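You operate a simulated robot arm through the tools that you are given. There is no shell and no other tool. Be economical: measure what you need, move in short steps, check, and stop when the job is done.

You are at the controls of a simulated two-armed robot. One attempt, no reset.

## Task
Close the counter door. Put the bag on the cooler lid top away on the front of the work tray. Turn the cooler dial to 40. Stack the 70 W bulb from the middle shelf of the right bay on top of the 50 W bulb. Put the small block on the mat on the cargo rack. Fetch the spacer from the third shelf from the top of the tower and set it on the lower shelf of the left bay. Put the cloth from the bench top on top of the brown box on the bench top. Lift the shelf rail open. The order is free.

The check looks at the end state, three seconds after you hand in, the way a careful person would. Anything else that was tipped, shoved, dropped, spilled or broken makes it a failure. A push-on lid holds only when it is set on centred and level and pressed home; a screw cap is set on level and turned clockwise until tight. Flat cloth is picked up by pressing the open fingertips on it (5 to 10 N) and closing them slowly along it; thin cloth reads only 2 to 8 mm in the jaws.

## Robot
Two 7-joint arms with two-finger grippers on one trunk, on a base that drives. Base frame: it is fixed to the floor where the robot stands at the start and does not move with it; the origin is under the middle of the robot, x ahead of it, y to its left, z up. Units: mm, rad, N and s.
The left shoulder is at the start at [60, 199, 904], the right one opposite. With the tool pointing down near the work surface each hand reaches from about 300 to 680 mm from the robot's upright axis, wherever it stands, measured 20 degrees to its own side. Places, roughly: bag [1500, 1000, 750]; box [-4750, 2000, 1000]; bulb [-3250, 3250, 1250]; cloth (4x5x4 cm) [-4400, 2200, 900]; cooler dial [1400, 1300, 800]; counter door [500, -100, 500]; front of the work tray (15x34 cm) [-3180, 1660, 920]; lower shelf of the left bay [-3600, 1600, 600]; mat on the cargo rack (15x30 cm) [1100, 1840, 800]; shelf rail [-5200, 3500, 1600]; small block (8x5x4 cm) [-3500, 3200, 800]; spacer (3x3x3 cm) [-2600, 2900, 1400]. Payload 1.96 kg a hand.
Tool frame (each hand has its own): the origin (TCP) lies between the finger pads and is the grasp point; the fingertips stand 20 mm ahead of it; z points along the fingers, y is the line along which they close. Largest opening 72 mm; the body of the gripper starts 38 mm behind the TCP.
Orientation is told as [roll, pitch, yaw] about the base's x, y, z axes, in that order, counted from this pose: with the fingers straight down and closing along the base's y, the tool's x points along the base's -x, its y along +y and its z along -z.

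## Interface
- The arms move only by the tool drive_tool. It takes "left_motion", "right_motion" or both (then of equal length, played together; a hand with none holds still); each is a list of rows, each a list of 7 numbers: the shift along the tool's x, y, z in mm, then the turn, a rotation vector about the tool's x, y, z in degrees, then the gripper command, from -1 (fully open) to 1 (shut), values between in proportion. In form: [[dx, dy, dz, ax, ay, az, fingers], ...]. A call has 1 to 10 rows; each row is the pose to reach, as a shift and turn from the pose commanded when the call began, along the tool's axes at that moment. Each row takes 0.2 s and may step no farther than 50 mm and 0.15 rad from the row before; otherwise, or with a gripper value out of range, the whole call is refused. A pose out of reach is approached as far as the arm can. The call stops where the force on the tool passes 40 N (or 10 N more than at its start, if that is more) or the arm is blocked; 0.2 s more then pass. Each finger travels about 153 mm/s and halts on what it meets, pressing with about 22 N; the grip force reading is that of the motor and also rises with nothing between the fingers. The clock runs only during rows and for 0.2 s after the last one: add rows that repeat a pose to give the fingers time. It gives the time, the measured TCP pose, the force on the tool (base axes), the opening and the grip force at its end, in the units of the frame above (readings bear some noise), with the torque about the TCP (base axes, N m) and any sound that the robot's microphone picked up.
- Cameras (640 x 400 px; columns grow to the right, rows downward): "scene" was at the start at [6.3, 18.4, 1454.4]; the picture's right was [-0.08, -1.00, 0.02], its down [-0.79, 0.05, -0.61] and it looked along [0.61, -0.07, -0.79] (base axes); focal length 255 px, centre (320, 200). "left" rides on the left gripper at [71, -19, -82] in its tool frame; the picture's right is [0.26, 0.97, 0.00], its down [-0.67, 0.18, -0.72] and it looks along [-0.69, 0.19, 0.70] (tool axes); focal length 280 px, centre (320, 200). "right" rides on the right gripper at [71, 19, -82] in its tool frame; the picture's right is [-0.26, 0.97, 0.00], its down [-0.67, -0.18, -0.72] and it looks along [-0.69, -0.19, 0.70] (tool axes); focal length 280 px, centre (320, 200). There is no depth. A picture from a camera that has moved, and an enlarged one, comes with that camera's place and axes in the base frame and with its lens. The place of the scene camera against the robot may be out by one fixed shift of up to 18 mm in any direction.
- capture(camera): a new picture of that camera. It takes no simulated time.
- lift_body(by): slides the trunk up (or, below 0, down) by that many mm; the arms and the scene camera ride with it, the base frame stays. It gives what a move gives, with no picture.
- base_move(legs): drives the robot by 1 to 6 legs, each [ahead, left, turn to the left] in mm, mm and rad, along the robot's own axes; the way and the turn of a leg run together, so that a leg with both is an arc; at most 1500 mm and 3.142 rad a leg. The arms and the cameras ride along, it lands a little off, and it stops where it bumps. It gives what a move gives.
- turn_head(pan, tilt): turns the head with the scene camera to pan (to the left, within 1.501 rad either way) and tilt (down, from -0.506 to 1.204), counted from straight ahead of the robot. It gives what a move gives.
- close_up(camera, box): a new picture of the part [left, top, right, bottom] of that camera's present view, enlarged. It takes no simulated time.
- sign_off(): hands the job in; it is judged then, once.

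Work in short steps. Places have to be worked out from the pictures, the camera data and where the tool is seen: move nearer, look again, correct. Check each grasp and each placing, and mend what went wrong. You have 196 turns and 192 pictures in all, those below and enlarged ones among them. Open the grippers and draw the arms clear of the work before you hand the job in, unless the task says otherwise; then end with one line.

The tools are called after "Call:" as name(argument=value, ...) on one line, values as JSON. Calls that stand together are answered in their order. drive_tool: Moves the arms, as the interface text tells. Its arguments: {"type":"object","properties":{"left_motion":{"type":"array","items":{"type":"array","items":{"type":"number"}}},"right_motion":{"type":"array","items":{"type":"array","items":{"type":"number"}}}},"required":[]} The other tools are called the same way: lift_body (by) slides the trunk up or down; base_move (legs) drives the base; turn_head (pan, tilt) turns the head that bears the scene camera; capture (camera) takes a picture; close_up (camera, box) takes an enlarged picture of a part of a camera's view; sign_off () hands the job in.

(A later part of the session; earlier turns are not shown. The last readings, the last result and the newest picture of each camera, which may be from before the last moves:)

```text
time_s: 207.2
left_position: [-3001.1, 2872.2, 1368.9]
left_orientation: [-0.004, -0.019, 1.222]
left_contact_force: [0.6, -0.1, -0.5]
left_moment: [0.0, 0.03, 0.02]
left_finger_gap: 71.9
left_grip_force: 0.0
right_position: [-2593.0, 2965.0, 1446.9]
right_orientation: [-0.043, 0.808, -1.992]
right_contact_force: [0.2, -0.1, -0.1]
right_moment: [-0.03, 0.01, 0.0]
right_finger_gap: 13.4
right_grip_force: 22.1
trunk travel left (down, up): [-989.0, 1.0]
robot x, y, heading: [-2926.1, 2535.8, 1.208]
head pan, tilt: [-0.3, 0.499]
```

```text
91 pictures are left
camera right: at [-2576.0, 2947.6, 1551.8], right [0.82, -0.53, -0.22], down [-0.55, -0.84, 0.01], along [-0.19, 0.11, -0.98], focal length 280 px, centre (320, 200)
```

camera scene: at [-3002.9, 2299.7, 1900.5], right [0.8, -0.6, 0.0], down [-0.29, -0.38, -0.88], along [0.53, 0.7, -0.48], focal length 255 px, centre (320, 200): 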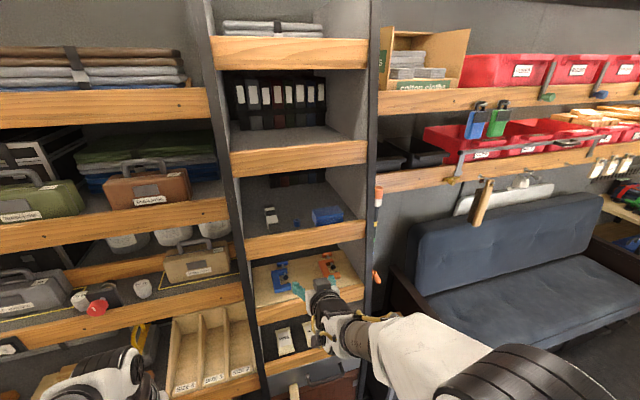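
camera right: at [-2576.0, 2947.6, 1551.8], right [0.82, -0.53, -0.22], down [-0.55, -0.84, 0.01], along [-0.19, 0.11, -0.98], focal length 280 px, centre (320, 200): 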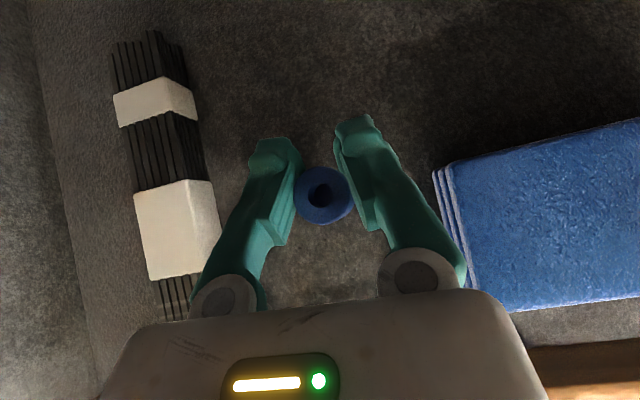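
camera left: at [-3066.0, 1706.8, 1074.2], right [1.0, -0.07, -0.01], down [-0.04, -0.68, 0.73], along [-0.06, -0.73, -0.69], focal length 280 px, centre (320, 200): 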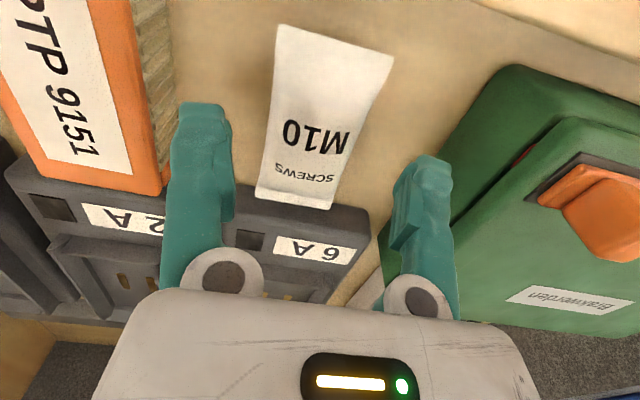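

Held. I raise a little more to clear the lip and back out.

Call:
drive_tool(right_motion=[[6, 0, -6, 0, 0, 0, 1], [8, 0, -8, 0, 0, 0, 1]])

Call:
base_move(legs=[[-370, 0, 0]])

Call:
capture(camera="right")

Call:
turn_head(pan=0.5, tilt=0.5)

Call:
capture(camera="scene")

```text
time_s: 207.8
left_position: [-2999.7, 2871.3, 1368.9]
left_orientation: [-0.005, -0.019, 1.223]
left_contact_force: [-0.1, -0.2, 0.2]
left_moment: [-0.02, 0.0, -0.01]
left_finger_gap: 72.2
left_grip_force: 0.0
right_position: [-2592.6, 2963.6, 1455.4]
right_orientation: [-0.041, 0.807, -1.993]
right_contact_force: [0.1, 0.8, 0.5]
right_moment: [0.01, -0.02, 0.01]
right_finger_gap: 13.4
right_grip_force: 21.8
trunk travel left (down, up): [-989.0, 1.0]
robot x, y, heading: [-2928.9, 2539.6, 1.205]
head pan, tilt: [-0.3, 0.499]
```

```text
time_s: 210.2
left_position: [-3130.9, 2528.6, 1368.4]
left_orientation: [-0.003, -0.018, 1.221]
left_contact_force: [0.6, -0.5, -0.6]
left_moment: [-0.03, -0.01, -0.04]
left_finger_gap: 72.0
left_grip_force: 0.2
right_position: [-2721.4, 2619.5, 1455.0]
right_orientation: [-0.04, 0.804, -1.998]
right_contact_force: [-0.1, -0.3, 0.3]
right_moment: [0.02, 0.01, -0.01]
right_finger_gap: 13.1
right_grip_force: 21.9
trunk travel left (down, up): [-989.0, 1.0]
robot x, y, heading: [-3058.3, 2189.9, 1.208]
head pan, tilt: [-0.3, 0.499]
```

```text
90 pictures are left
camera right: at [-2704.9, 2601.9, 1561.7], right [0.82, -0.54, -0.22], down [-0.55, -0.84, 0.02], along [-0.19, 0.11, -0.98], focal length 280 px, centre (320, 200)
```

right: 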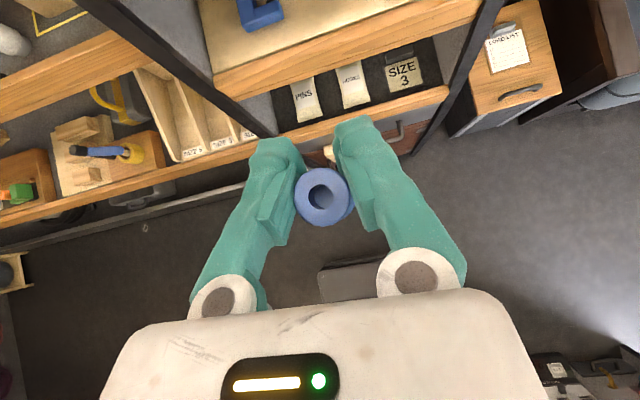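

```text
time_s: 211.3
left_position: [-3131.1, 2526.3, 1369.9]
left_orientation: [-0.004, -0.018, 1.221]
left_contact_force: [0.5, 0.1, 0.4]
left_moment: [0.01, 0.02, -0.01]
left_finger_gap: 71.9
left_grip_force: 0.0
right_position: [-2721.9, 2616.8, 1456.2]
right_orientation: [-0.041, 0.807, -1.996]
right_contact_force: [0.2, -0.2, -0.3]
right_moment: [-0.05, -0.02, -0.01]
right_finger_gap: 12.7
right_grip_force: 21.7
trunk travel left (down, up): [-989.0, 1.0]
robot x, y, heading: [-3057.7, 2192.8, 1.206]
head pan, tilt: [0.499, 0.499]
```

```text
89 pictures are left
camera scene: at [-3101.7, 2217.0, 1925.4], right [0.99, 0.13, 0.0], down [0.06, -0.47, -0.88], along [-0.12, 0.87, -0.48], focal length 255 px, centre (320, 200)
```

scene: 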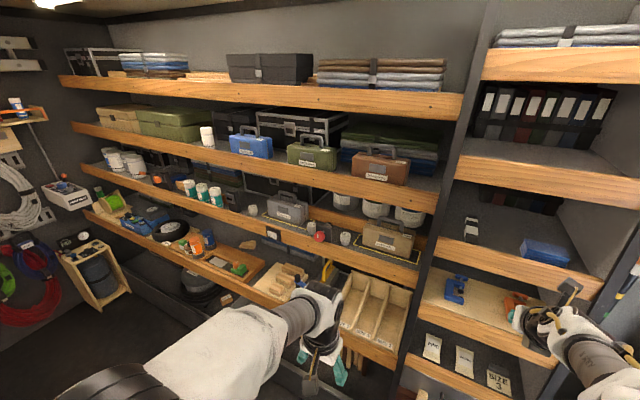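

Spacer is held. I centre in the aisle, turn to face the other side, and look for the left bay's lower shelf.

Call:
base_move(legs=[[100, 0, 0], [0, 0, -3.13]])

Call:
turn_head(pan=-0.3, tilt=0.65)

Call:
capture(camera="scene")

```text
time_s: 219.8
left_position: [-2943.3, 1952.0, 1368.5]
left_orientation: [-0.004, -0.019, -1.891]
left_contact_force: [1.2, 0.3, 0.1]
left_moment: [-0.01, 0.06, 0.01]
left_finger_gap: 72.0
left_grip_force: 0.0
right_position: [-3349.4, 1847.3, 1456.2]
right_orientation: [-0.042, 0.807, 1.175]
right_contact_force: [-0.4, 0.6, 0.1]
right_moment: [0.02, 0.0, -0.03]
right_finger_gap: 11.2
right_grip_force: 22.0
trunk travel left (down, up): [-989.0, 1.0]
robot x, y, heading: [-3023.9, 2282.4, -1.905]
head pan, tilt: [0.499, 0.499]
```

```text
time_s: 220.9
left_position: [-2944.4, 1950.0, 1369.5]
left_orientation: [-0.004, -0.019, -1.892]
left_contact_force: [-0.5, -0.3, -0.5]
left_moment: [0.01, 0.0, 0.0]
left_finger_gap: 72.2
left_grip_force: 0.1
right_position: [-3348.9, 1849.2, 1456.5]
right_orientation: [-0.04, 0.806, 1.173]
right_contact_force: [0.0, 0.8, -0.1]
right_moment: [0.05, -0.01, -0.03]
right_finger_gap: 11.3
right_grip_force: 22.4
trunk travel left (down, up): [-989.0, 1.0]
robot x, y, heading: [-3022.8, 2286.3, -1.909]
head pan, tilt: [-0.3, 0.649]
```

```text
88 pictures are left
camera scene: at [-3064.1, 2263.4, 1912.1], right [-0.81, 0.59, 0.0], down [0.36, 0.49, -0.8], along [-0.47, -0.64, -0.6], focal length 255 px, centre (320, 200)
```

scene: 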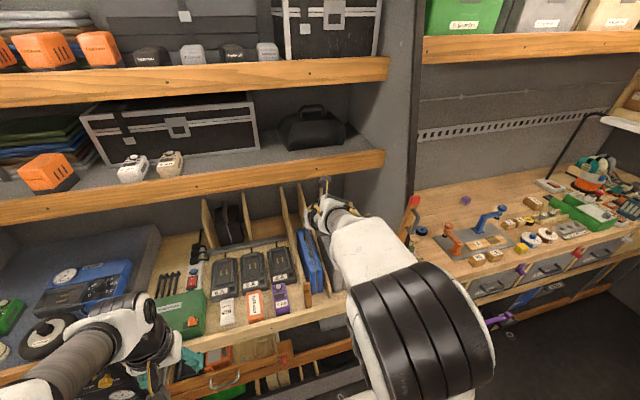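

The grip gap is creeping down; I check the spacer in the hand.

Call:
capture(camera="right")

```text
87 pictures are left
camera right: at [-3366.2, 1865.8, 1562.7], right [-0.83, 0.51, -0.22], down [0.52, 0.85, 0.01], along [0.19, -0.1, -0.98], focal length 280 px, centre (320, 200)
```

right: 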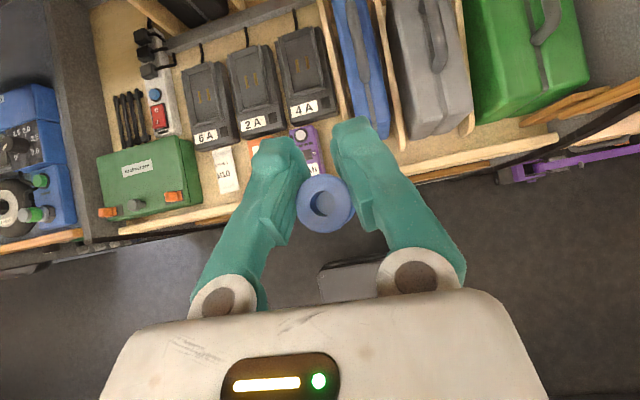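

It is creeping slowly toward the palm, so I switch from squeezing to holding that opening. Then I back off and lower the trunk to view the lower shelves.

Call:
drive_tool(right_motion=[[0, 0, 0, 0, 0, 0, 0.74]])

Call:
base_move(legs=[[-170, 0, 0]])

Call:
lift_body(by=-700)

Call:
turn_head(pan=-0.3, tilt=0.5)

Call:
capture(camera="scene")

Call:
capture(camera="right")

```text
time_s: 221.3
left_position: [-2942.6, 1951.4, 1369.2]
left_orientation: [-0.004, -0.02, -1.892]
left_contact_force: [-0.8, 0.6, 0.9]
left_moment: [0.02, -0.01, -0.03]
left_finger_gap: 71.9
left_grip_force: 0.0
right_position: [-3348.8, 1848.9, 1456.6]
right_orientation: [-0.042, 0.806, 1.174]
right_contact_force: [-0.1, -0.8, 0.4]
right_moment: [0.03, -0.01, 0.03]
right_finger_gap: 10.8
right_grip_force: 22.0
trunk travel left (down, up): [-989.0, 1.0]
robot x, y, heading: [-3022.4, 2284.0, -1.911]
head pan, tilt: [-0.3, 0.649]
```

```text
time_s: 222.7
left_position: [-2888.4, 2108.7, 1367.8]
left_orientation: [-0.003, -0.016, -1.893]
left_contact_force: [0.1, 0.3, 0.4]
left_moment: [-0.04, 0.03, 0.04]
left_finger_gap: 71.9
left_grip_force: 0.0
right_position: [-3293.6, 2004.3, 1453.8]
right_orientation: [-0.04, 0.802, 1.174]
right_contact_force: [0.4, -0.5, -0.4]
right_moment: [-0.02, -0.04, -0.01]
right_finger_gap: 10.8
right_grip_force: 22.3
trunk travel left (down, up): [-989.0, 1.0]
robot x, y, heading: [-2968.4, 2442.6, -1.9]
head pan, tilt: [-0.3, 0.649]
```

```text
refused: -700 is not a number from -400 to 400
```

```text
time_s: 223.4
left_position: [-2887.6, 2111.0, 1369.5]
left_orientation: [-0.004, -0.017, -1.892]
left_contact_force: [0.0, 0.0, -0.4]
left_moment: [-0.01, -0.02, 0.0]
left_finger_gap: 72.1
left_grip_force: 0.0
right_position: [-3293.2, 2008.2, 1455.8]
right_orientation: [-0.043, 0.806, 1.174]
right_contact_force: [-0.2, 0.4, -0.4]
right_moment: [-0.01, -0.03, 0.01]
right_finger_gap: 10.7
right_grip_force: 21.5
trunk travel left (down, up): [-989.0, 1.0]
robot x, y, heading: [-2971.3, 2443.2, -1.908]
head pan, tilt: [-0.3, 0.499]
```

```text
86 pictures are left
camera scene: at [-3011.1, 2419.7, 1925.4], right [-0.81, 0.59, 0.0], down [0.28, 0.39, -0.88], along [-0.52, -0.71, -0.48], focal length 255 px, centre (320, 200)
```

scene: 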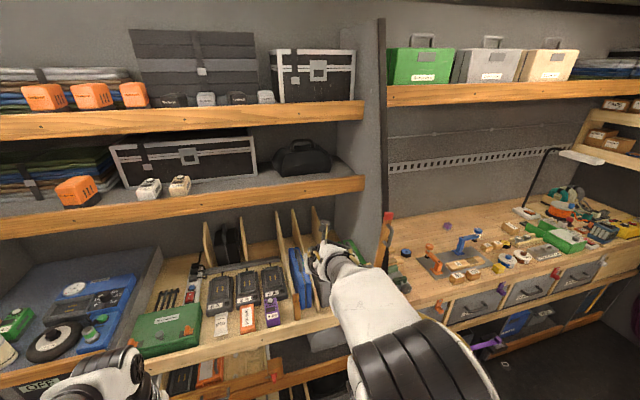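

```text
85 pictures are left
camera right: at [-3310.2, 2025.4, 1562.4], right [-0.83, 0.51, -0.22], down [0.52, 0.85, 0.01], along [0.19, -0.1, -0.98], focal length 280 px, centre (320, 200)
```

right: 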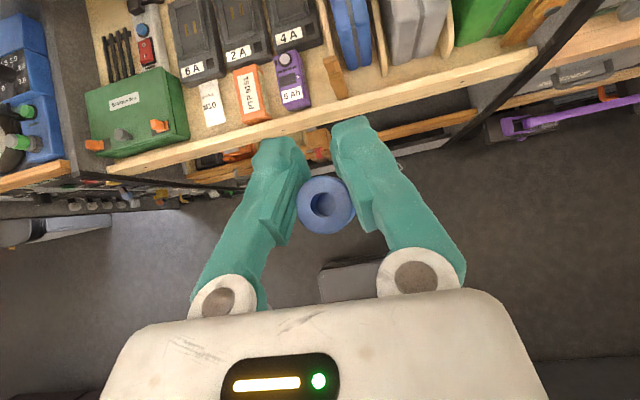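

Now lowering in two steps.

Call:
lift_body(by=-400)

Call:
lift_body(by=-350)

Call:
turn_head(pan=-0.15, tilt=0.45)

Call:
capture(camera="scene")

```text
time_s: 227.3
left_position: [-2887.4, 2111.6, 969.2]
left_orientation: [-0.003, -0.019, -1.89]
left_contact_force: [-0.4, 0.0, -1.2]
left_moment: [-0.01, 0.04, -0.02]
left_finger_gap: 71.8
left_grip_force: 0.1
right_position: [-3293.2, 2009.0, 1056.2]
right_orientation: [-0.042, 0.807, 1.175]
right_contact_force: [0.2, 0.3, -1.0]
right_moment: [0.0, -0.02, 0.0]
right_finger_gap: 11.0
right_grip_force: 1.2
trunk travel left (down, up): [-589.0, 401.0]
robot x, y, heading: [-2968.6, 2442.2, -1.906]
head pan, tilt: [-0.3, 0.499]
```

```text
time_s: 230.7
left_position: [-2887.8, 2112.2, 619.2]
left_orientation: [-0.004, -0.019, -1.893]
left_contact_force: [-1.1, -0.2, -0.3]
left_moment: [-0.02, 0.02, -0.01]
left_finger_gap: 72.1
left_grip_force: 0.2
right_position: [-3292.1, 2007.8, 705.8]
right_orientation: [-0.042, 0.807, 1.174]
right_contact_force: [0.1, 0.4, 0.6]
right_moment: [0.01, 0.0, 0.0]
right_finger_gap: 10.3
right_grip_force: 0.8
trunk travel left (down, up): [-239.0, 751.0]
robot x, y, heading: [-2969.0, 2443.0, -1.905]
head pan, tilt: [-0.3, 0.499]
```

```text
time_s: 231.4
left_position: [-2886.7, 2112.4, 618.8]
left_orientation: [-0.004, -0.021, -1.89]
left_contact_force: [-0.6, 0.5, 0.0]
left_moment: [-0.04, 0.0, -0.01]
left_finger_gap: 72.2
left_grip_force: 0.0
right_position: [-3292.8, 2009.3, 706.1]
right_orientation: [-0.043, 0.806, 1.175]
right_contact_force: [0.2, 0.3, -0.3]
right_moment: [0.0, -0.02, 0.01]
right_finger_gap: 11.5
right_grip_force: 1.1
trunk travel left (down, up): [-239.0, 751.0]
robot x, y, heading: [-2968.2, 2445.9, -1.905]
head pan, tilt: [-0.15, 0.45]
```

```text
84 pictures are left
camera scene: at [-2999.6, 2413.0, 1179.9], right [-0.88, 0.47, 0.0], down [0.2, 0.39, -0.9], along [-0.42, -0.8, -0.44], focal length 255 px, centre (320, 200)
```

scene: 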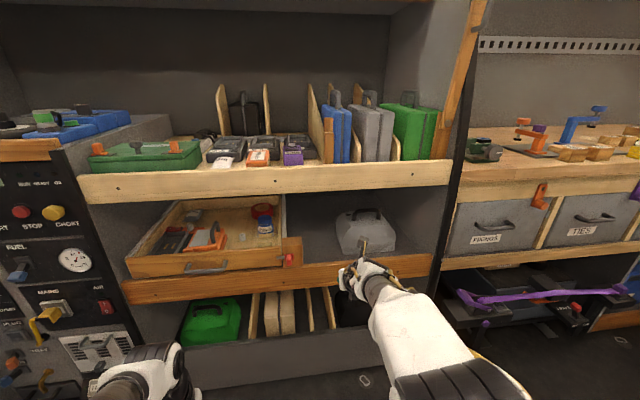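

The target shelf is the one with the grey box, z≈580, with a free area left of the box, centre ≈ (x'=-3732,y'=410). I firm the grip slightly, shift, lower and drive in.

Call:
drive_tool(right_motion=[[0, 0, 0, 0, 0, 0, 0.82], [0, 0, 0, 0, 0, 0, 0.82]])

Call:
base_move(legs=[[150, 55, -0.02]])

Call:
lift_body(by=-50)

Call:
capture(camera="right")

Call:
capture(camera="scene")

```text
time_s: 232.0
left_position: [-2887.1, 2112.7, 618.5]
left_orientation: [-0.004, -0.02, -1.893]
left_contact_force: [-0.6, -0.6, 0.0]
left_moment: [-0.04, 0.0, 0.01]
left_finger_gap: 71.6
left_grip_force: 0.1
right_position: [-3292.7, 2010.1, 706.8]
right_orientation: [-0.043, 0.807, 1.175]
right_contact_force: [0.1, 0.7, 1.1]
right_moment: [-0.05, 0.01, 0.01]
right_finger_gap: 8.9
right_grip_force: 22.0
trunk travel left (down, up): [-239.0, 751.0]
robot x, y, heading: [-2969.3, 2446.8, -1.904]
head pan, tilt: [-0.15, 0.45]
```

```text
time_s: 233.4
left_position: [-2893.5, 1952.9, 620.0]
left_orientation: [-0.003, -0.02, -1.915]
left_contact_force: [0.4, -0.7, -0.2]
left_moment: [-0.01, 0.0, -0.01]
left_finger_gap: 72.0
left_grip_force: 0.1
right_position: [-3300.8, 1858.3, 706.0]
right_orientation: [-0.041, 0.806, 1.152]
right_contact_force: [-0.8, 0.0, 0.3]
right_moment: [0.02, 0.04, 0.01]
right_finger_gap: 8.3
right_grip_force: 21.9
trunk travel left (down, up): [-239.0, 751.0]
robot x, y, heading: [-2965.9, 2283.9, -1.921]
head pan, tilt: [-0.15, 0.45]
```

```text
time_s: 234.3
left_position: [-2893.0, 1951.5, 569.1]
left_orientation: [-0.004, -0.019, -1.916]
left_contact_force: [0.7, -0.4, 0.5]
left_moment: [0.03, -0.01, -0.04]
left_finger_gap: 72.0
left_grip_force: 0.0
right_position: [-3301.3, 1857.2, 656.3]
right_orientation: [-0.043, 0.806, 1.151]
right_contact_force: [0.0, -0.1, 0.2]
right_moment: [-0.01, -0.01, -0.02]
right_finger_gap: 8.2
right_grip_force: 21.5
trunk travel left (down, up): [-189.0, 801.0]
robot x, y, heading: [-2965.1, 2287.6, -1.934]
head pan, tilt: [-0.15, 0.45]
```

```text
83 pictures are left
camera right: at [-3317.8, 1875.9, 762.8], right [-0.82, 0.53, -0.22], down [0.54, 0.84, 0.01], along [0.19, -0.11, -0.98], focal length 280 px, centre (320, 200)
```

right: 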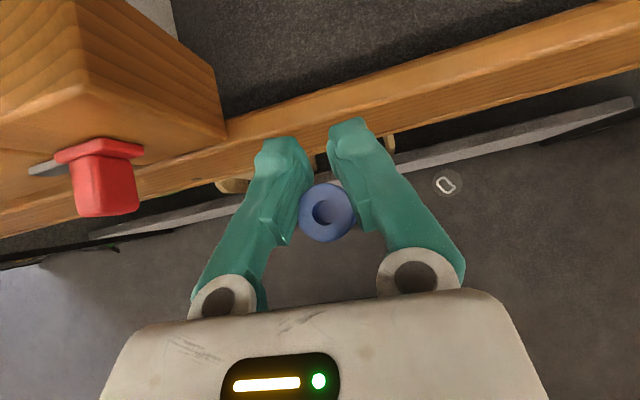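

```text
82 pictures are left
camera scene: at [-2998.8, 2255.2, 1129.9], right [-0.87, 0.49, 0.0], down [0.21, 0.38, -0.9], along [-0.44, -0.79, -0.44], focal length 255 px, centre (320, 200)
```

scene: 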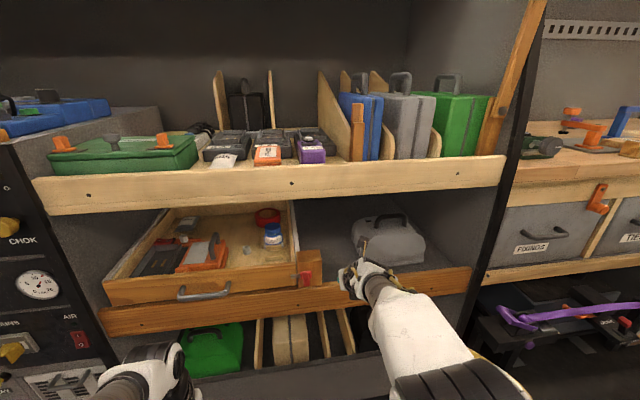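

The spacer is slipping toward the palm, so I move on: ahead 150 mm, 20 mm right, over the shelf.

Call:
base_move(legs=[[150, -20, 0]])

Call:
capture(camera="right")

```text
time_s: 235.7
left_position: [-2966.2, 1816.8, 568.1]
left_orientation: [-0.005, -0.021, -1.915]
left_contact_force: [0.1, -0.6, 0.5]
left_moment: [-0.03, -0.01, 0.01]
left_finger_gap: 71.9
left_grip_force: 0.1
right_position: [-3373.6, 1720.6, 655.5]
right_orientation: [-0.044, 0.807, 1.15]
right_contact_force: [-0.8, 0.4, 0.2]
right_moment: [0.01, 0.01, 0.01]
right_finger_gap: 7.8
right_grip_force: 21.8
trunk travel left (down, up): [-189.0, 801.0]
robot x, y, heading: [-3039.3, 2155.4, -1.925]
head pan, tilt: [-0.15, 0.45]
```

```text
81 pictures are left
camera right: at [-3390.7, 1740.5, 762.6], right [-0.82, 0.53, -0.22], down [0.54, 0.84, 0.01], along [0.19, -0.11, -0.98], focal length 280 px, centre (320, 200)
```

right: 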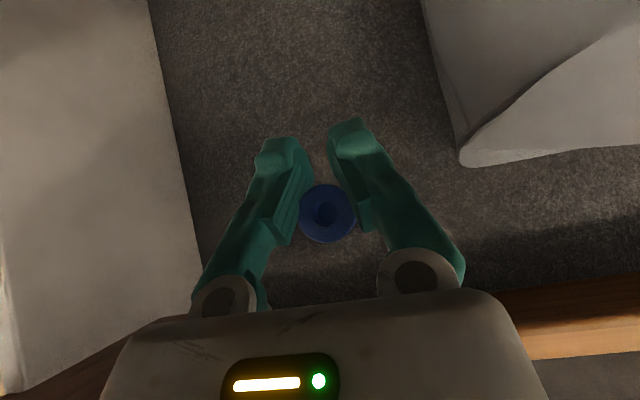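

Clear shelf below, in good place. I lower 60 mm, then step to contact.

Call:
lift_body(by=-60)

Call:
lift_body(by=-15)

Call:
lift_body(by=-10)

Call:
capture(camera="right")

```text
time_s: 236.7
left_position: [-2966.6, 1816.6, 508.4]
left_orientation: [-0.004, -0.02, -1.916]
left_contact_force: [-0.4, -0.3, 0.3]
left_moment: [0.03, -0.02, 0.03]
left_finger_gap: 71.8
left_grip_force: 0.1
right_position: [-3372.9, 1721.8, 596.6]
right_orientation: [-0.042, 0.806, 1.151]
right_contact_force: [0.6, 0.4, -0.3]
right_moment: [-0.02, -0.01, 0.0]
right_finger_gap: 7.6
right_grip_force: 22.3
trunk travel left (down, up): [-129.0, 861.0]
robot x, y, heading: [-3041.8, 2150.2, -1.932]
head pan, tilt: [-0.15, 0.45]
```

```text
time_s: 237.3
left_position: [-2965.2, 1816.1, 492.6]
left_orientation: [-0.003, -0.018, -1.914]
left_contact_force: [0.2, 0.1, 0.8]
left_moment: [-0.01, 0.02, 0.01]
left_finger_gap: 72.0
left_grip_force: 0.0
right_position: [-3374.3, 1723.0, 581.7]
right_orientation: [-0.041, 0.806, 1.151]
right_contact_force: [0.1, -0.2, -0.4]
right_moment: [0.01, -0.01, -0.01]
right_finger_gap: 7.8
right_grip_force: 21.7
trunk travel left (down, up): [-114.0, 876.0]
robot x, y, heading: [-3036.3, 2151.3, -1.931]
head pan, tilt: [-0.15, 0.45]
```

```text
time_s: 237.9
left_position: [-2964.7, 1817.3, 484.9]
left_orientation: [-0.005, -0.021, -1.916]
left_contact_force: [-0.1, 0.1, -0.3]
left_moment: [-0.02, 0.0, 0.01]
left_finger_gap: 72.0
left_grip_force: 0.0
right_position: [-3373.3, 1722.3, 576.3]
right_orientation: [-0.038, 0.816, 1.152]
right_contact_force: [-8.1, -14.2, 38.8]
right_moment: [3.9, -0.96, 0.54]
right_finger_gap: 7.6
right_grip_force: 21.8
trunk travel left (down, up): [-104.0, 886.0]
robot x, y, heading: [-3040.3, 2151.8, -1.928]
head pan, tilt: [-0.15, 0.45]
```

```text
80 pictures are left
camera right: at [-3390.5, 1740.4, 681.6], right [-0.82, 0.53, -0.22], down [0.54, 0.84, 0.01], along [0.18, -0.11, -0.98], focal length 280 px, centre (320, 200)
```

right: 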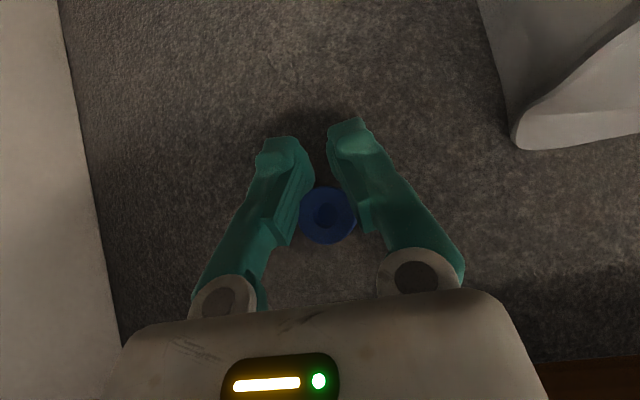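

The torque suggests the wrist side rests on the lip. I raise 15 mm, go 45 mm deeper and lower again.

Call:
lift_body(by=20)

Call:
base_move(legs=[[50, 0, 0]])

Call:
lift_body(by=-18)

Call:
lift_body(by=-10)

Call:
capture(camera="right")

```text
time_s: 238.6
left_position: [-2966.8, 1817.2, 503.1]
left_orientation: [-0.003, -0.019, -1.916]
left_contact_force: [-0.3, 0.5, 1.2]
left_moment: [0.0, -0.01, -0.01]
left_finger_gap: 71.8
left_grip_force: 0.1
right_position: [-3373.1, 1722.4, 590.1]
right_orientation: [-0.042, 0.805, 1.151]
right_contact_force: [-0.3, -0.8, -0.1]
right_moment: [0.02, -0.01, -0.02]
right_finger_gap: 7.3
right_grip_force: 22.0
trunk travel left (down, up): [-124.0, 866.0]
robot x, y, heading: [-3041.5, 2151.1, -1.932]
head pan, tilt: [-0.15, 0.45]
```

```text
time_s: 239.6
left_position: [-2981.8, 1776.7, 503.1]
left_orientation: [-0.005, -0.011, -1.915]
left_contact_force: [0.5, -0.9, -0.6]
left_moment: [-0.02, 0.0, 0.0]
left_finger_gap: 72.3
left_grip_force: 0.2
right_position: [-3390.2, 1678.1, 592.1]
right_orientation: [-0.044, 0.809, 1.152]
right_contact_force: [-0.4, -0.6, -1.2]
right_moment: [-0.05, -0.02, 0.0]
right_finger_gap: 6.6
right_grip_force: 22.1
trunk travel left (down, up): [-124.0, 866.0]
robot x, y, heading: [-3056.7, 2107.5, -1.926]
head pan, tilt: [-0.15, 0.45]
stopped in leg 1: the robot was blocked; the commanded pose is now the measured one
```

```text
time_s: 240.3
left_position: [-2980.7, 1776.1, 483.8]
left_orientation: [-0.004, -0.008, -1.914]
left_contact_force: [-0.6, -0.7, 0.5]
left_moment: [-0.02, 0.0, 0.02]
left_finger_gap: 72.2
left_grip_force: 0.1
right_position: [-3389.2, 1678.1, 576.0]
right_orientation: [-0.041, 0.806, 1.151]
right_contact_force: [0.0, 0.0, -0.4]
right_moment: [-0.01, 0.0, 0.04]
right_finger_gap: 7.2
right_grip_force: 21.8
trunk travel left (down, up): [-106.0, 884.0]
robot x, y, heading: [-3054.0, 2103.5, -1.928]
head pan, tilt: [-0.15, 0.45]
```

```text
time_s: 240.9
left_position: [-2980.8, 1777.2, 474.2]
left_orientation: [-0.005, -0.009, -1.914]
left_contact_force: [0.1, 0.5, -0.1]
left_moment: [0.0, -0.01, 0.0]
left_finger_gap: 71.9
left_grip_force: 0.1
right_position: [-3390.2, 1678.0, 567.9]
right_orientation: [-0.038, 0.817, 1.152]
right_contact_force: [-2.9, -0.5, 35.3]
right_moment: [0.09, 0.37, 0.41]
right_finger_gap: 7.1
right_grip_force: 0.6
trunk travel left (down, up): [-96.0, 894.0]
robot x, y, heading: [-3056.3, 2106.4, -1.928]
head pan, tilt: [-0.15, 0.45]
```

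```text
79 pictures are left
camera right: at [-3407.1, 1696.6, 674.6], right [-0.82, 0.53, -0.22], down [0.54, 0.84, 0.0], along [0.18, -0.12, -0.98], focal length 280 px, centre (320, 200)
```

right: 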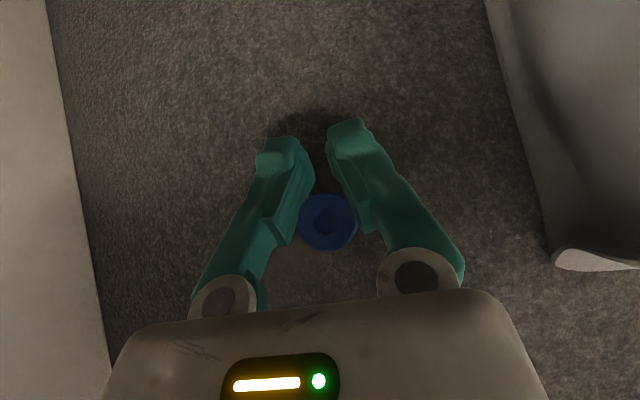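

The fingertips (or spacer) rest on the shelf (z≈548). I ease up 3 mm and open slowly.

Call:
lift_body(by=3)

Call:
drive_tool(right_motion=[[0, 0, 0, 0, 0, 0, 0.6], [0, 0, 0, 0, 0, 0, 0.4], [0, 0, 0, 0, 0, 0, 0.2], [0, 0, 0, 0, 0, 0, 0], [0, 0, 0, 0, 0, 0, -0.3], [0, 0, 0, 0, 0, 0, -0.3]])

Call:
capture(camera="right")

```text
time_s: 241.4
left_position: [-2981.4, 1774.9, 477.4]
left_orientation: [-0.006, -0.008, -1.917]
left_contact_force: [0.8, 0.3, -1.0]
left_moment: [-0.02, 0.01, 0.03]
left_finger_gap: 71.9
left_grip_force: 0.1
right_position: [-3390.4, 1678.5, 568.8]
right_orientation: [-0.041, 0.809, 1.153]
right_contact_force: [-6.8, -4.3, 26.0]
right_moment: [-0.11, 0.41, 0.31]
right_finger_gap: 7.6
right_grip_force: 0.7
trunk travel left (down, up): [-99.0, 891.0]
robot x, y, heading: [-3056.6, 2105.9, -1.931]
head pan, tilt: [-0.15, 0.45]
```

```text
time_s: 242.5
left_position: [-2979.9, 1774.8, 478.3]
left_orientation: [-0.005, -0.009, -1.915]
left_contact_force: [-0.7, -0.3, 0.0]
left_moment: [0.0, -0.01, -0.02]
left_finger_gap: 72.1
left_grip_force: 0.1
right_position: [-3384.3, 1675.7, 569.3]
right_orientation: [-0.041, 0.812, 1.16]
right_contact_force: [13.4, 2.4, 21.7]
right_moment: [0.11, 0.31, -0.29]
right_finger_gap: 39.6
right_grip_force: 0.0
trunk travel left (down, up): [-99.0, 891.0]
robot x, y, heading: [-3054.8, 2104.8, -1.925]
head pan, tilt: [-0.15, 0.45]
stopped in row 5 (right hand): the force on the tool passed its limit at 59 N (the readings are from after the stop); the commanded pose is now the measured one
```

```text
78 pictures are left
camera right: at [-3402.1, 1694.1, 676.4], right [-0.82, 0.52, -0.22], down [0.53, 0.84, 0.01], along [0.19, -0.11, -0.98], focal length 280 px, centre (320, 200)
```

right: 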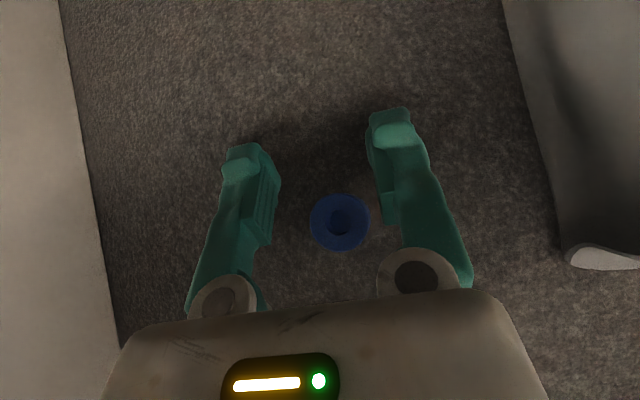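

The spacer stands free. I raise the hand and check.

Call:
lift_body(by=40)

Call:
capture(camera="right")

```text
time_s: 243.3
left_position: [-2981.2, 1772.4, 520.0]
left_orientation: [-0.005, -0.015, -1.914]
left_contact_force: [-0.4, 0.1, 0.5]
left_moment: [-0.02, 0.0, -0.03]
left_finger_gap: 72.1
left_grip_force: 0.0
right_position: [-3388.5, 1676.6, 608.5]
right_orientation: [-0.044, 0.808, 1.155]
right_contact_force: [-1.1, -0.2, 0.2]
right_moment: [-0.02, -0.03, -0.03]
right_finger_gap: 46.9
right_grip_force: 0.1
trunk travel left (down, up): [-139.0, 851.0]
robot x, y, heading: [-3054.3, 2106.8, -1.928]
head pan, tilt: [-0.15, 0.45]
```

```text
77 pictures are left
camera right: at [-3405.2, 1694.8, 714.5], right [-0.82, 0.53, -0.22], down [0.54, 0.84, 0.01], along [0.19, -0.11, -0.98], focal length 280 px, centre (320, 200)
```

right: 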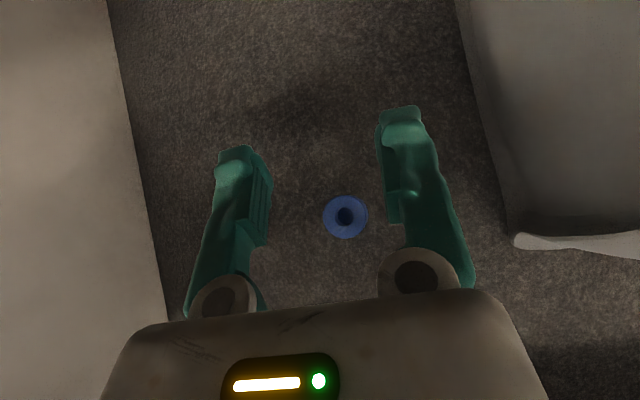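

Spacer placed upright on the lower shelf. I raise 70 mm and back out to the aisle, checking for disturbance.

Call:
lift_body(by=65)

Call:
base_move(legs=[[-330, 0, 0]])

Call:
capture(camera="scene")

```text
time_s: 243.8
left_position: [-2981.0, 1778.4, 529.0]
left_orientation: [-0.003, 0.007, -1.915]
left_contact_force: [-0.8, -0.3, -0.3]
left_moment: [-0.02, -0.02, 0.02]
left_finger_gap: 71.8
left_grip_force: 0.0
right_position: [-3388.4, 1676.2, 620.9]
right_orientation: [-0.046, 0.806, 1.154]
right_contact_force: [-0.4, -0.2, -0.8]
right_moment: [0.01, 0.01, 0.02]
right_finger_gap: 46.9
right_grip_force: 0.1
trunk travel left (down, up): [-153.0, 837.0]
robot x, y, heading: [-3057.0, 2105.7, -1.926]
head pan, tilt: [-0.15, 0.45]
stopped: the force on the tool passed its limit at 77 N (the readings are from after the stop); the commanded pose is now the measured one
```

```text
time_s: 246.0
left_position: [-2864.9, 2089.3, 527.7]
left_orientation: [-0.004, 0.007, -1.915]
left_contact_force: [-0.3, -0.5, 0.5]
left_moment: [0.0, 0.0, 0.01]
left_finger_gap: 71.9
left_grip_force: 0.1
right_position: [-3272.0, 1989.7, 619.6]
right_orientation: [-0.041, 0.805, 1.153]
right_contact_force: [0.2, 0.7, -0.3]
right_moment: [0.02, 0.01, -0.03]
right_finger_gap: 46.8
right_grip_force: 0.0
trunk travel left (down, up): [-153.0, 837.0]
robot x, y, heading: [-2941.3, 2414.4, -1.933]
head pan, tilt: [-0.15, 0.45]
```

```text
76 pictures are left
camera scene: at [-2971.1, 2385.9, 1093.1], right [-0.87, 0.49, 0.0], down [0.21, 0.38, -0.9], along [-0.44, -0.79, -0.44], focal length 255 px, centre (320, 200)
```

scene: 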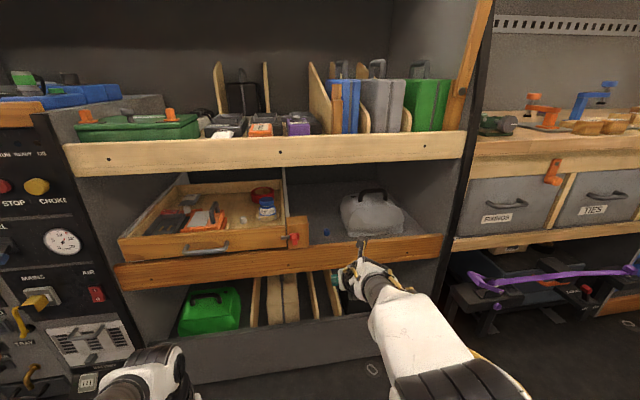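

Spacer visible in place. Now I go for the block and bulbs on the other side: centre in the aisle, raise, turn around and move along.

Call:
base_move(legs=[[120, 0, 0]])

Call:
lift_body(by=400)

Call:
lift_body(by=200)

Call:
base_move(legs=[[0, 0, 3.14], [0, 600, 0]])

Call:
turn_head(pan=0.0, tilt=0.55)

Call:
capture(camera="scene")

```text
time_s: 247.2
left_position: [-2904.0, 1979.0, 527.0]
left_orientation: [-0.004, 0.007, -1.914]
left_contact_force: [0.8, 0.2, -0.9]
left_moment: [0.01, 0.01, 0.01]
left_finger_gap: 71.9
left_grip_force: 0.1
right_position: [-3314.0, 1876.6, 618.7]
right_orientation: [-0.041, 0.807, 1.154]
right_contact_force: [-0.8, -0.6, -0.1]
right_moment: [0.06, 0.01, -0.01]
right_finger_gap: 46.8
right_grip_force: 0.2
trunk travel left (down, up): [-153.0, 837.0]
robot x, y, heading: [-2980.6, 2306.8, -1.933]
head pan, tilt: [-0.15, 0.45]
```

```text
time_s: 251.0
left_position: [-2905.2, 1979.4, 927.8]
left_orientation: [-0.006, 0.008, -1.914]
left_contact_force: [-0.1, 0.0, 0.0]
left_moment: [-0.03, -0.04, 0.02]
left_finger_gap: 71.7
left_grip_force: 0.1
right_position: [-3313.5, 1876.7, 1020.5]
right_orientation: [-0.043, 0.806, 1.154]
right_contact_force: [-1.0, 0.1, 0.4]
right_moment: [0.02, 0.01, 0.06]
right_finger_gap: 46.6
right_grip_force: 0.1
trunk travel left (down, up): [-553.0, 437.0]
robot x, y, heading: [-2984.7, 2306.8, -1.929]
head pan, tilt: [-0.15, 0.45]
```

```text
time_s: 253.2
left_position: [-2905.4, 1979.7, 1127.2]
left_orientation: [-0.003, 0.006, -1.916]
left_contact_force: [0.3, 0.8, 0.3]
left_moment: [0.0, 0.0, -0.02]
left_finger_gap: 72.1
left_grip_force: 0.0
right_position: [-3313.7, 1876.7, 1220.2]
right_orientation: [-0.043, 0.807, 1.155]
right_contact_force: [0.2, -0.4, -0.7]
right_moment: [0.0, -0.01, 0.02]
right_finger_gap: 46.9
right_grip_force: 0.1
trunk travel left (down, up): [-753.0, 237.0]
robot x, y, heading: [-2981.3, 2308.9, -1.931]
head pan, tilt: [-0.15, 0.45]
```

```text
time_s: 263.7
left_position: [-3567.8, 2875.1, 1126.5]
left_orientation: [-0.002, 0.007, 1.163]
left_contact_force: [0.3, 0.6, 0.1]
left_moment: [0.01, 0.0, -0.01]
left_finger_gap: 71.9
left_grip_force: 0.0
right_position: [-3154.0, 2952.1, 1219.0]
right_orientation: [-0.044, 0.806, -2.047]
right_contact_force: [-0.1, -0.3, 0.3]
right_moment: [-0.06, 0.03, 0.01]
right_finger_gap: 46.8
right_grip_force: 0.1
trunk travel left (down, up): [-753.0, 237.0]
robot x, y, heading: [-3511.6, 2545.8, 1.154]
head pan, tilt: [-0.15, 0.45]
```

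```text
time_s: 264.4
left_position: [-3568.0, 2875.3, 1126.4]
left_orientation: [-0.006, 0.008, 1.167]
left_contact_force: [-0.5, 0.1, 0.4]
left_moment: [0.0, -0.01, 0.05]
left_finger_gap: 72.1
left_grip_force: 0.1
right_position: [-3154.7, 2953.0, 1220.4]
right_orientation: [-0.04, 0.806, -2.045]
right_contact_force: [0.3, 0.1, -0.2]
right_moment: [0.0, 0.0, -0.01]
right_finger_gap: 46.9
right_grip_force: 0.0
trunk travel left (down, up): [-753.0, 237.0]
robot x, y, heading: [-3513.2, 2542.6, 1.151]
head pan, tilt: [0.0, 0.55]
```

```text
75 pictures are left
camera scene: at [-3509.1, 2562.6, 1684.1], right [0.91, -0.41, 0.0], down [-0.21, -0.48, -0.85], along [0.35, 0.78, -0.52], focal length 255 px, centre (320, 200)
```

scene: 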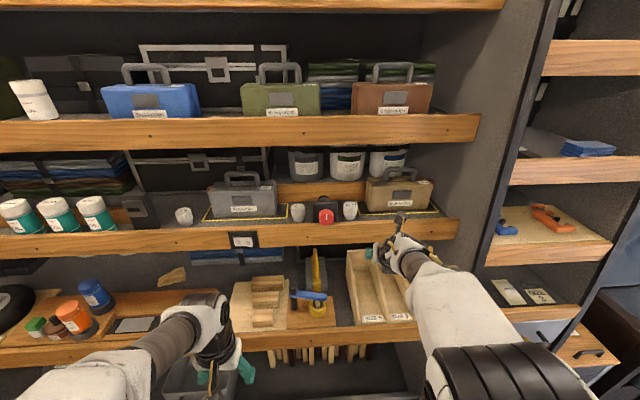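

I see several white bulbs on the middle shelf. I zoom in on the shelf and the bench below.

Call:
close_up(camera="scene", box=[160, 165, 460, 265])

Call:
close_up(camera="scene", box=[0, 250, 440, 400])

```text
2.13 times, centred on (310, 215) of scene
camera zoom: at [-3509.1, 2562.6, 1684.1], right [0.91, -0.41, 0.0], down [-0.21, -0.48, -0.85], along [0.35, 0.78, -0.52], focal length 545 px, centre (341, 168)
```

zoom: 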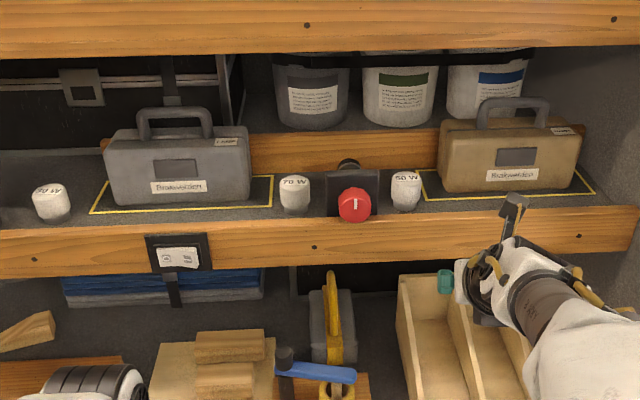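

```text
1.45 times, centred on (220, 325) of scene
camera zoom: at [-3509.1, 2562.6, 1684.1], right [0.91, -0.41, 0.0], down [-0.21, -0.48, -0.85], along [0.35, 0.78, -0.52], focal length 371 px, centre (466, 18)
```

zoom: 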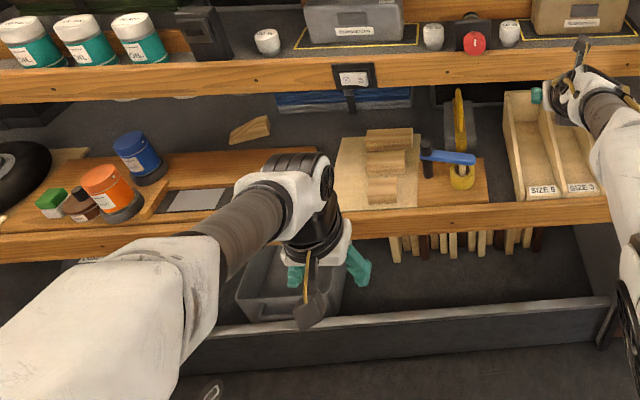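

I zoom more to read the bulb labels and see the block candidates.

Call:
close_up(camera="scene", box=[165, 190, 245, 240])

Call:
close_up(camera="scene", box=[280, 185, 380, 245])

Call:
close_up(camera="scene", box=[150, 255, 350, 355])

```text
8.00 times, centred on (205, 215) of scene
camera zoom: at [-3509.1, 2562.6, 1684.1], right [0.91, -0.41, 0.0], down [-0.21, -0.48, -0.85], along [0.35, 0.78, -0.52], focal length 2042 px, centre (1240, 80)
```

zoom: 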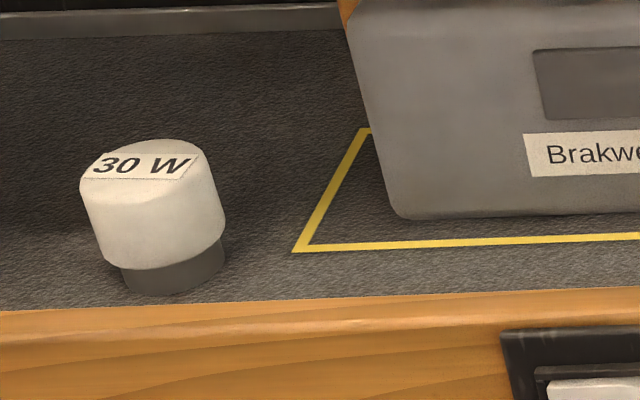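

```text
6.40 times, centred on (330, 215) of scene
camera zoom: at [-3509.1, 2562.6, 1684.1], right [0.91, -0.41, 0.0], down [-0.21, -0.48, -0.85], along [0.35, 0.78, -0.52], focal length 1634 px, centre (256, 104)
```

zoom: 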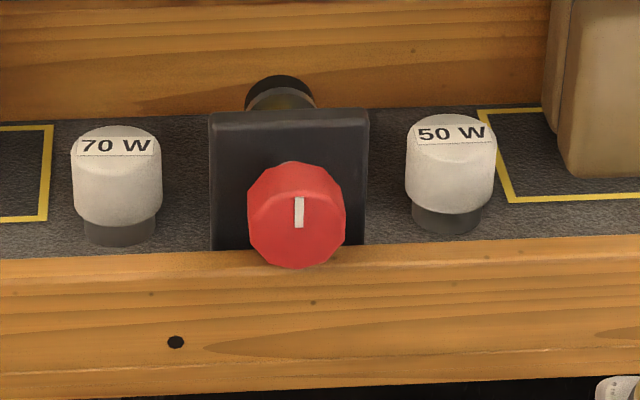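

```text
3.20 times, centred on (250, 305) of scene
camera zoom: at [-3509.1, 2562.6, 1684.1], right [0.91, -0.41, 0.0], down [-0.21, -0.48, -0.85], along [0.35, 0.78, -0.52], focal length 817 px, centre (544, -136)
```

zoom: 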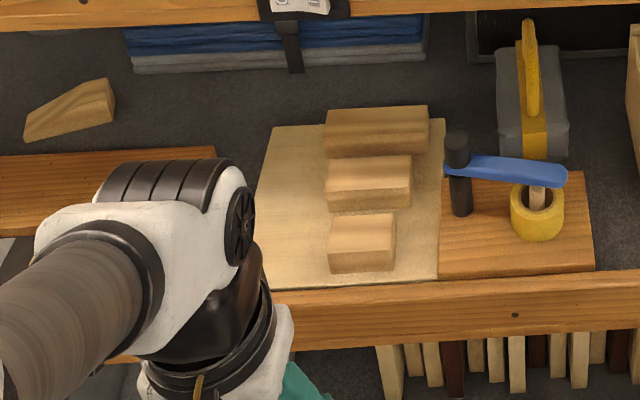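

The 70 W and 50 W bulbs (about 40 mm wide) and the small front block are clear. I turn slightly, shift left and raise so the right hand comes before the 70 W bulb.

Call:
base_move(legs=[[0, 215, 0.06]])

Call:
lift_body(by=120)

Call:
base_move(legs=[[100, 0, 0]])

Call:
capture(camera="right")

Call:
capture(camera="scene")

```text
time_s: 266.1
left_position: [-3782.5, 2949.5, 1126.9]
left_orientation: [-0.003, 0.008, 1.227]
left_contact_force: [-0.2, 0.0, -0.5]
left_moment: [0.01, -0.04, 0.01]
left_finger_gap: 71.8
left_grip_force: 0.0
right_position: [-3375.3, 3051.8, 1219.0]
right_orientation: [-0.044, 0.806, -1.986]
right_contact_force: [-0.5, 0.3, 0.1]
right_moment: [-0.02, 0.0, -0.03]
right_finger_gap: 46.6
right_grip_force: 0.1
trunk travel left (down, up): [-753.0, 237.0]
robot x, y, heading: [-3706.3, 2619.7, 1.212]
head pan, tilt: [0.0, 0.55]
```

```text
time_s: 267.6
left_position: [-3783.4, 2950.8, 1247.8]
left_orientation: [-0.003, 0.006, 1.227]
left_contact_force: [0.0, 0.3, 0.6]
left_moment: [0.04, 0.0, 0.02]
left_finger_gap: 71.9
left_grip_force: 0.1
right_position: [-3373.9, 3052.7, 1340.9]
right_orientation: [-0.045, 0.806, -1.987]
right_contact_force: [0.0, -0.3, 0.3]
right_moment: [0.02, 0.04, -0.02]
right_finger_gap: 46.8
right_grip_force: 0.0
trunk travel left (down, up): [-873.0, 117.0]
robot x, y, heading: [-3709.7, 2629.2, 1.212]
head pan, tilt: [0.0, 0.55]
```

```text
time_s: 268.7
left_position: [-3749.4, 3042.3, 1247.3]
left_orientation: [0.0, 0.005, 1.23]
left_contact_force: [-0.7, -0.3, -1.3]
left_moment: [0.01, 0.04, -0.02]
left_finger_gap: 72.0
left_grip_force: 0.0
right_position: [-3341.5, 3145.0, 1341.1]
right_orientation: [-0.043, 0.808, -1.985]
right_contact_force: [0.1, -0.6, -0.4]
right_moment: [-0.04, 0.02, 0.01]
right_finger_gap: 46.9
right_grip_force: 0.0
trunk travel left (down, up): [-873.0, 117.0]
robot x, y, heading: [-3673.8, 2717.6, 1.217]
head pan, tilt: [0.0, 0.55]
```

```text
69 pictures are left
camera right: at [-3324.5, 3127.6, 1447.1], right [0.82, -0.53, -0.22], down [-0.54, -0.84, 0.01], along [-0.19, 0.11, -0.98], focal length 280 px, centre (320, 200)
```

right: 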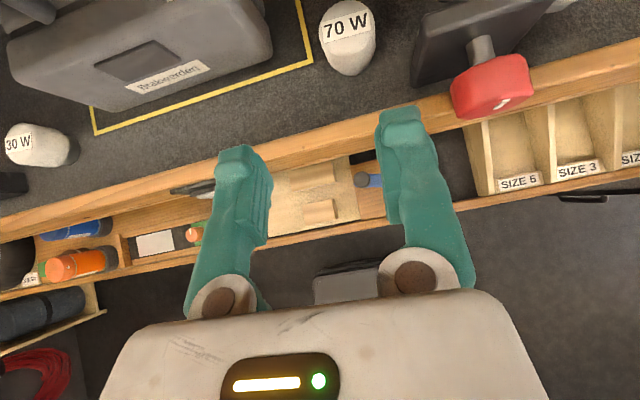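

```text
68 pictures are left
camera scene: at [-3671.7, 2733.8, 1804.1], right [0.94, -0.35, 0.0], down [-0.18, -0.49, -0.85], along [0.3, 0.8, -0.52], focal length 255 px, centre (320, 200)
```

scene: 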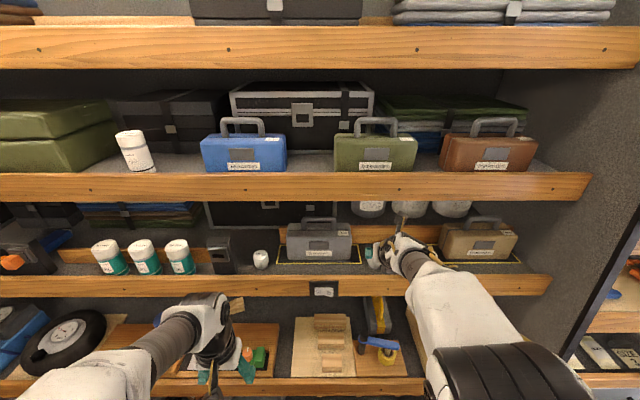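

The 70 W bulb's top is at about (-3272,3269,1208). I lower the trunk 110 mm, shift 22 mm right and drive ahead 80 mm.

Call:
lift_body(by=-105)

Call:
base_move(legs=[[80, -22, 0]])

Call:
capture(camera="right")

```text
time_s: 270.1
left_position: [-3748.5, 3044.8, 1142.3]
left_orientation: [-0.004, 0.008, 1.226]
left_contact_force: [-0.4, -0.9, -0.1]
left_moment: [0.01, 0.01, 0.0]
left_finger_gap: 71.8
left_grip_force: 0.0
right_position: [-3340.5, 3147.2, 1235.4]
right_orientation: [-0.043, 0.806, -1.984]
right_contact_force: [0.0, -0.5, -0.1]
right_moment: [0.03, -0.05, -0.01]
right_finger_gap: 46.8
right_grip_force: 0.1
trunk travel left (down, up): [-768.0, 222.0]
robot x, y, heading: [-3675.2, 2717.4, 1.219]
head pan, tilt: [0.0, 0.55]
```

```text
time_s: 271.2
left_position: [-3699.0, 3110.6, 1142.4]
left_orientation: [-0.004, 0.007, 1.23]
left_contact_force: [-0.9, 0.0, -0.1]
left_moment: [-0.04, 0.01, 0.01]
left_finger_gap: 71.9
left_grip_force: 0.0
right_position: [-3291.9, 3213.9, 1235.1]
right_orientation: [-0.044, 0.806, -1.986]
right_contact_force: [-0.1, 0.9, -0.3]
right_moment: [0.02, 0.01, 0.01]
right_finger_gap: 46.6
right_grip_force: 0.0
trunk travel left (down, up): [-768.0, 222.0]
robot x, y, heading: [-3625.3, 2785.0, 1.215]
head pan, tilt: [0.0, 0.55]
```

```text
67 pictures are left
camera right: at [-3274.8, 3196.2, 1341.4], right [0.82, -0.53, -0.22], down [-0.54, -0.84, 0.01], along [-0.19, 0.11, -0.98], focal length 280 px, centre (320, 200)
```

right: 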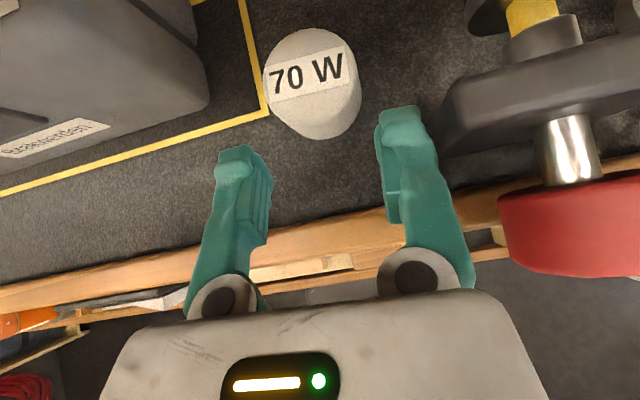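

The 70 W bulb is about 48 mm ahead and 9 mm below the TCP at its top. I open to ~60 mm and approach along the finger axis.

Call:
drive_tool(right_motion=[[0, 3, 0, 0, 0, 0, -0.68], [3, 3, 12, 0, 0, 0, -0.68], [6, 3, 24, 0, 0, 0, -0.68], [9, 3, 36, 0, 0, 0, -0.68], [11, 3, 48, 0, 0, 0, -0.68], [13, 3, 56, 0, 0, 0, -0.68], [13, 3, 56, 0, 0, 0, -0.68]])

Call:
capture(camera="right")

```text
time_s: 272.8
left_position: [-3699.8, 3111.5, 1141.9]
left_orientation: [-0.004, 0.007, 1.229]
left_contact_force: [0.1, 0.6, 0.2]
left_moment: [0.0, 0.0, 0.04]
left_finger_gap: 71.9
left_grip_force: 0.0
right_position: [-3273.9, 3253.8, 1207.8]
right_orientation: [-0.043, 0.807, -1.984]
right_contact_force: [-0.1, 1.0, 0.1]
right_moment: [0.05, -0.01, 0.0]
right_finger_gap: 60.6
right_grip_force: 0.1
right hand out of reach, approached as far as the arm can: row 6, 7
trunk travel left (down, up): [-768.0, 222.0]
robot x, y, heading: [-3627.1, 2783.9, 1.215]
head pan, tilt: [0.0, 0.55]
```

```text
66 pictures are left
camera right: at [-3257.0, 3236.2, 1314.8], right [0.82, -0.53, -0.22], down [-0.54, -0.84, 0.01], along [-0.19, 0.11, -0.98], focal length 280 px, centre (320, 200)
```

right: 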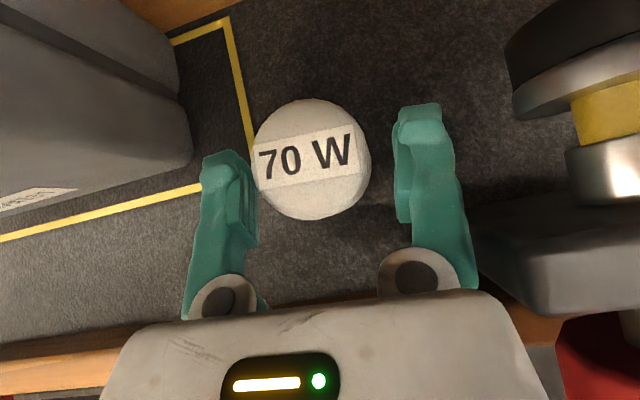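

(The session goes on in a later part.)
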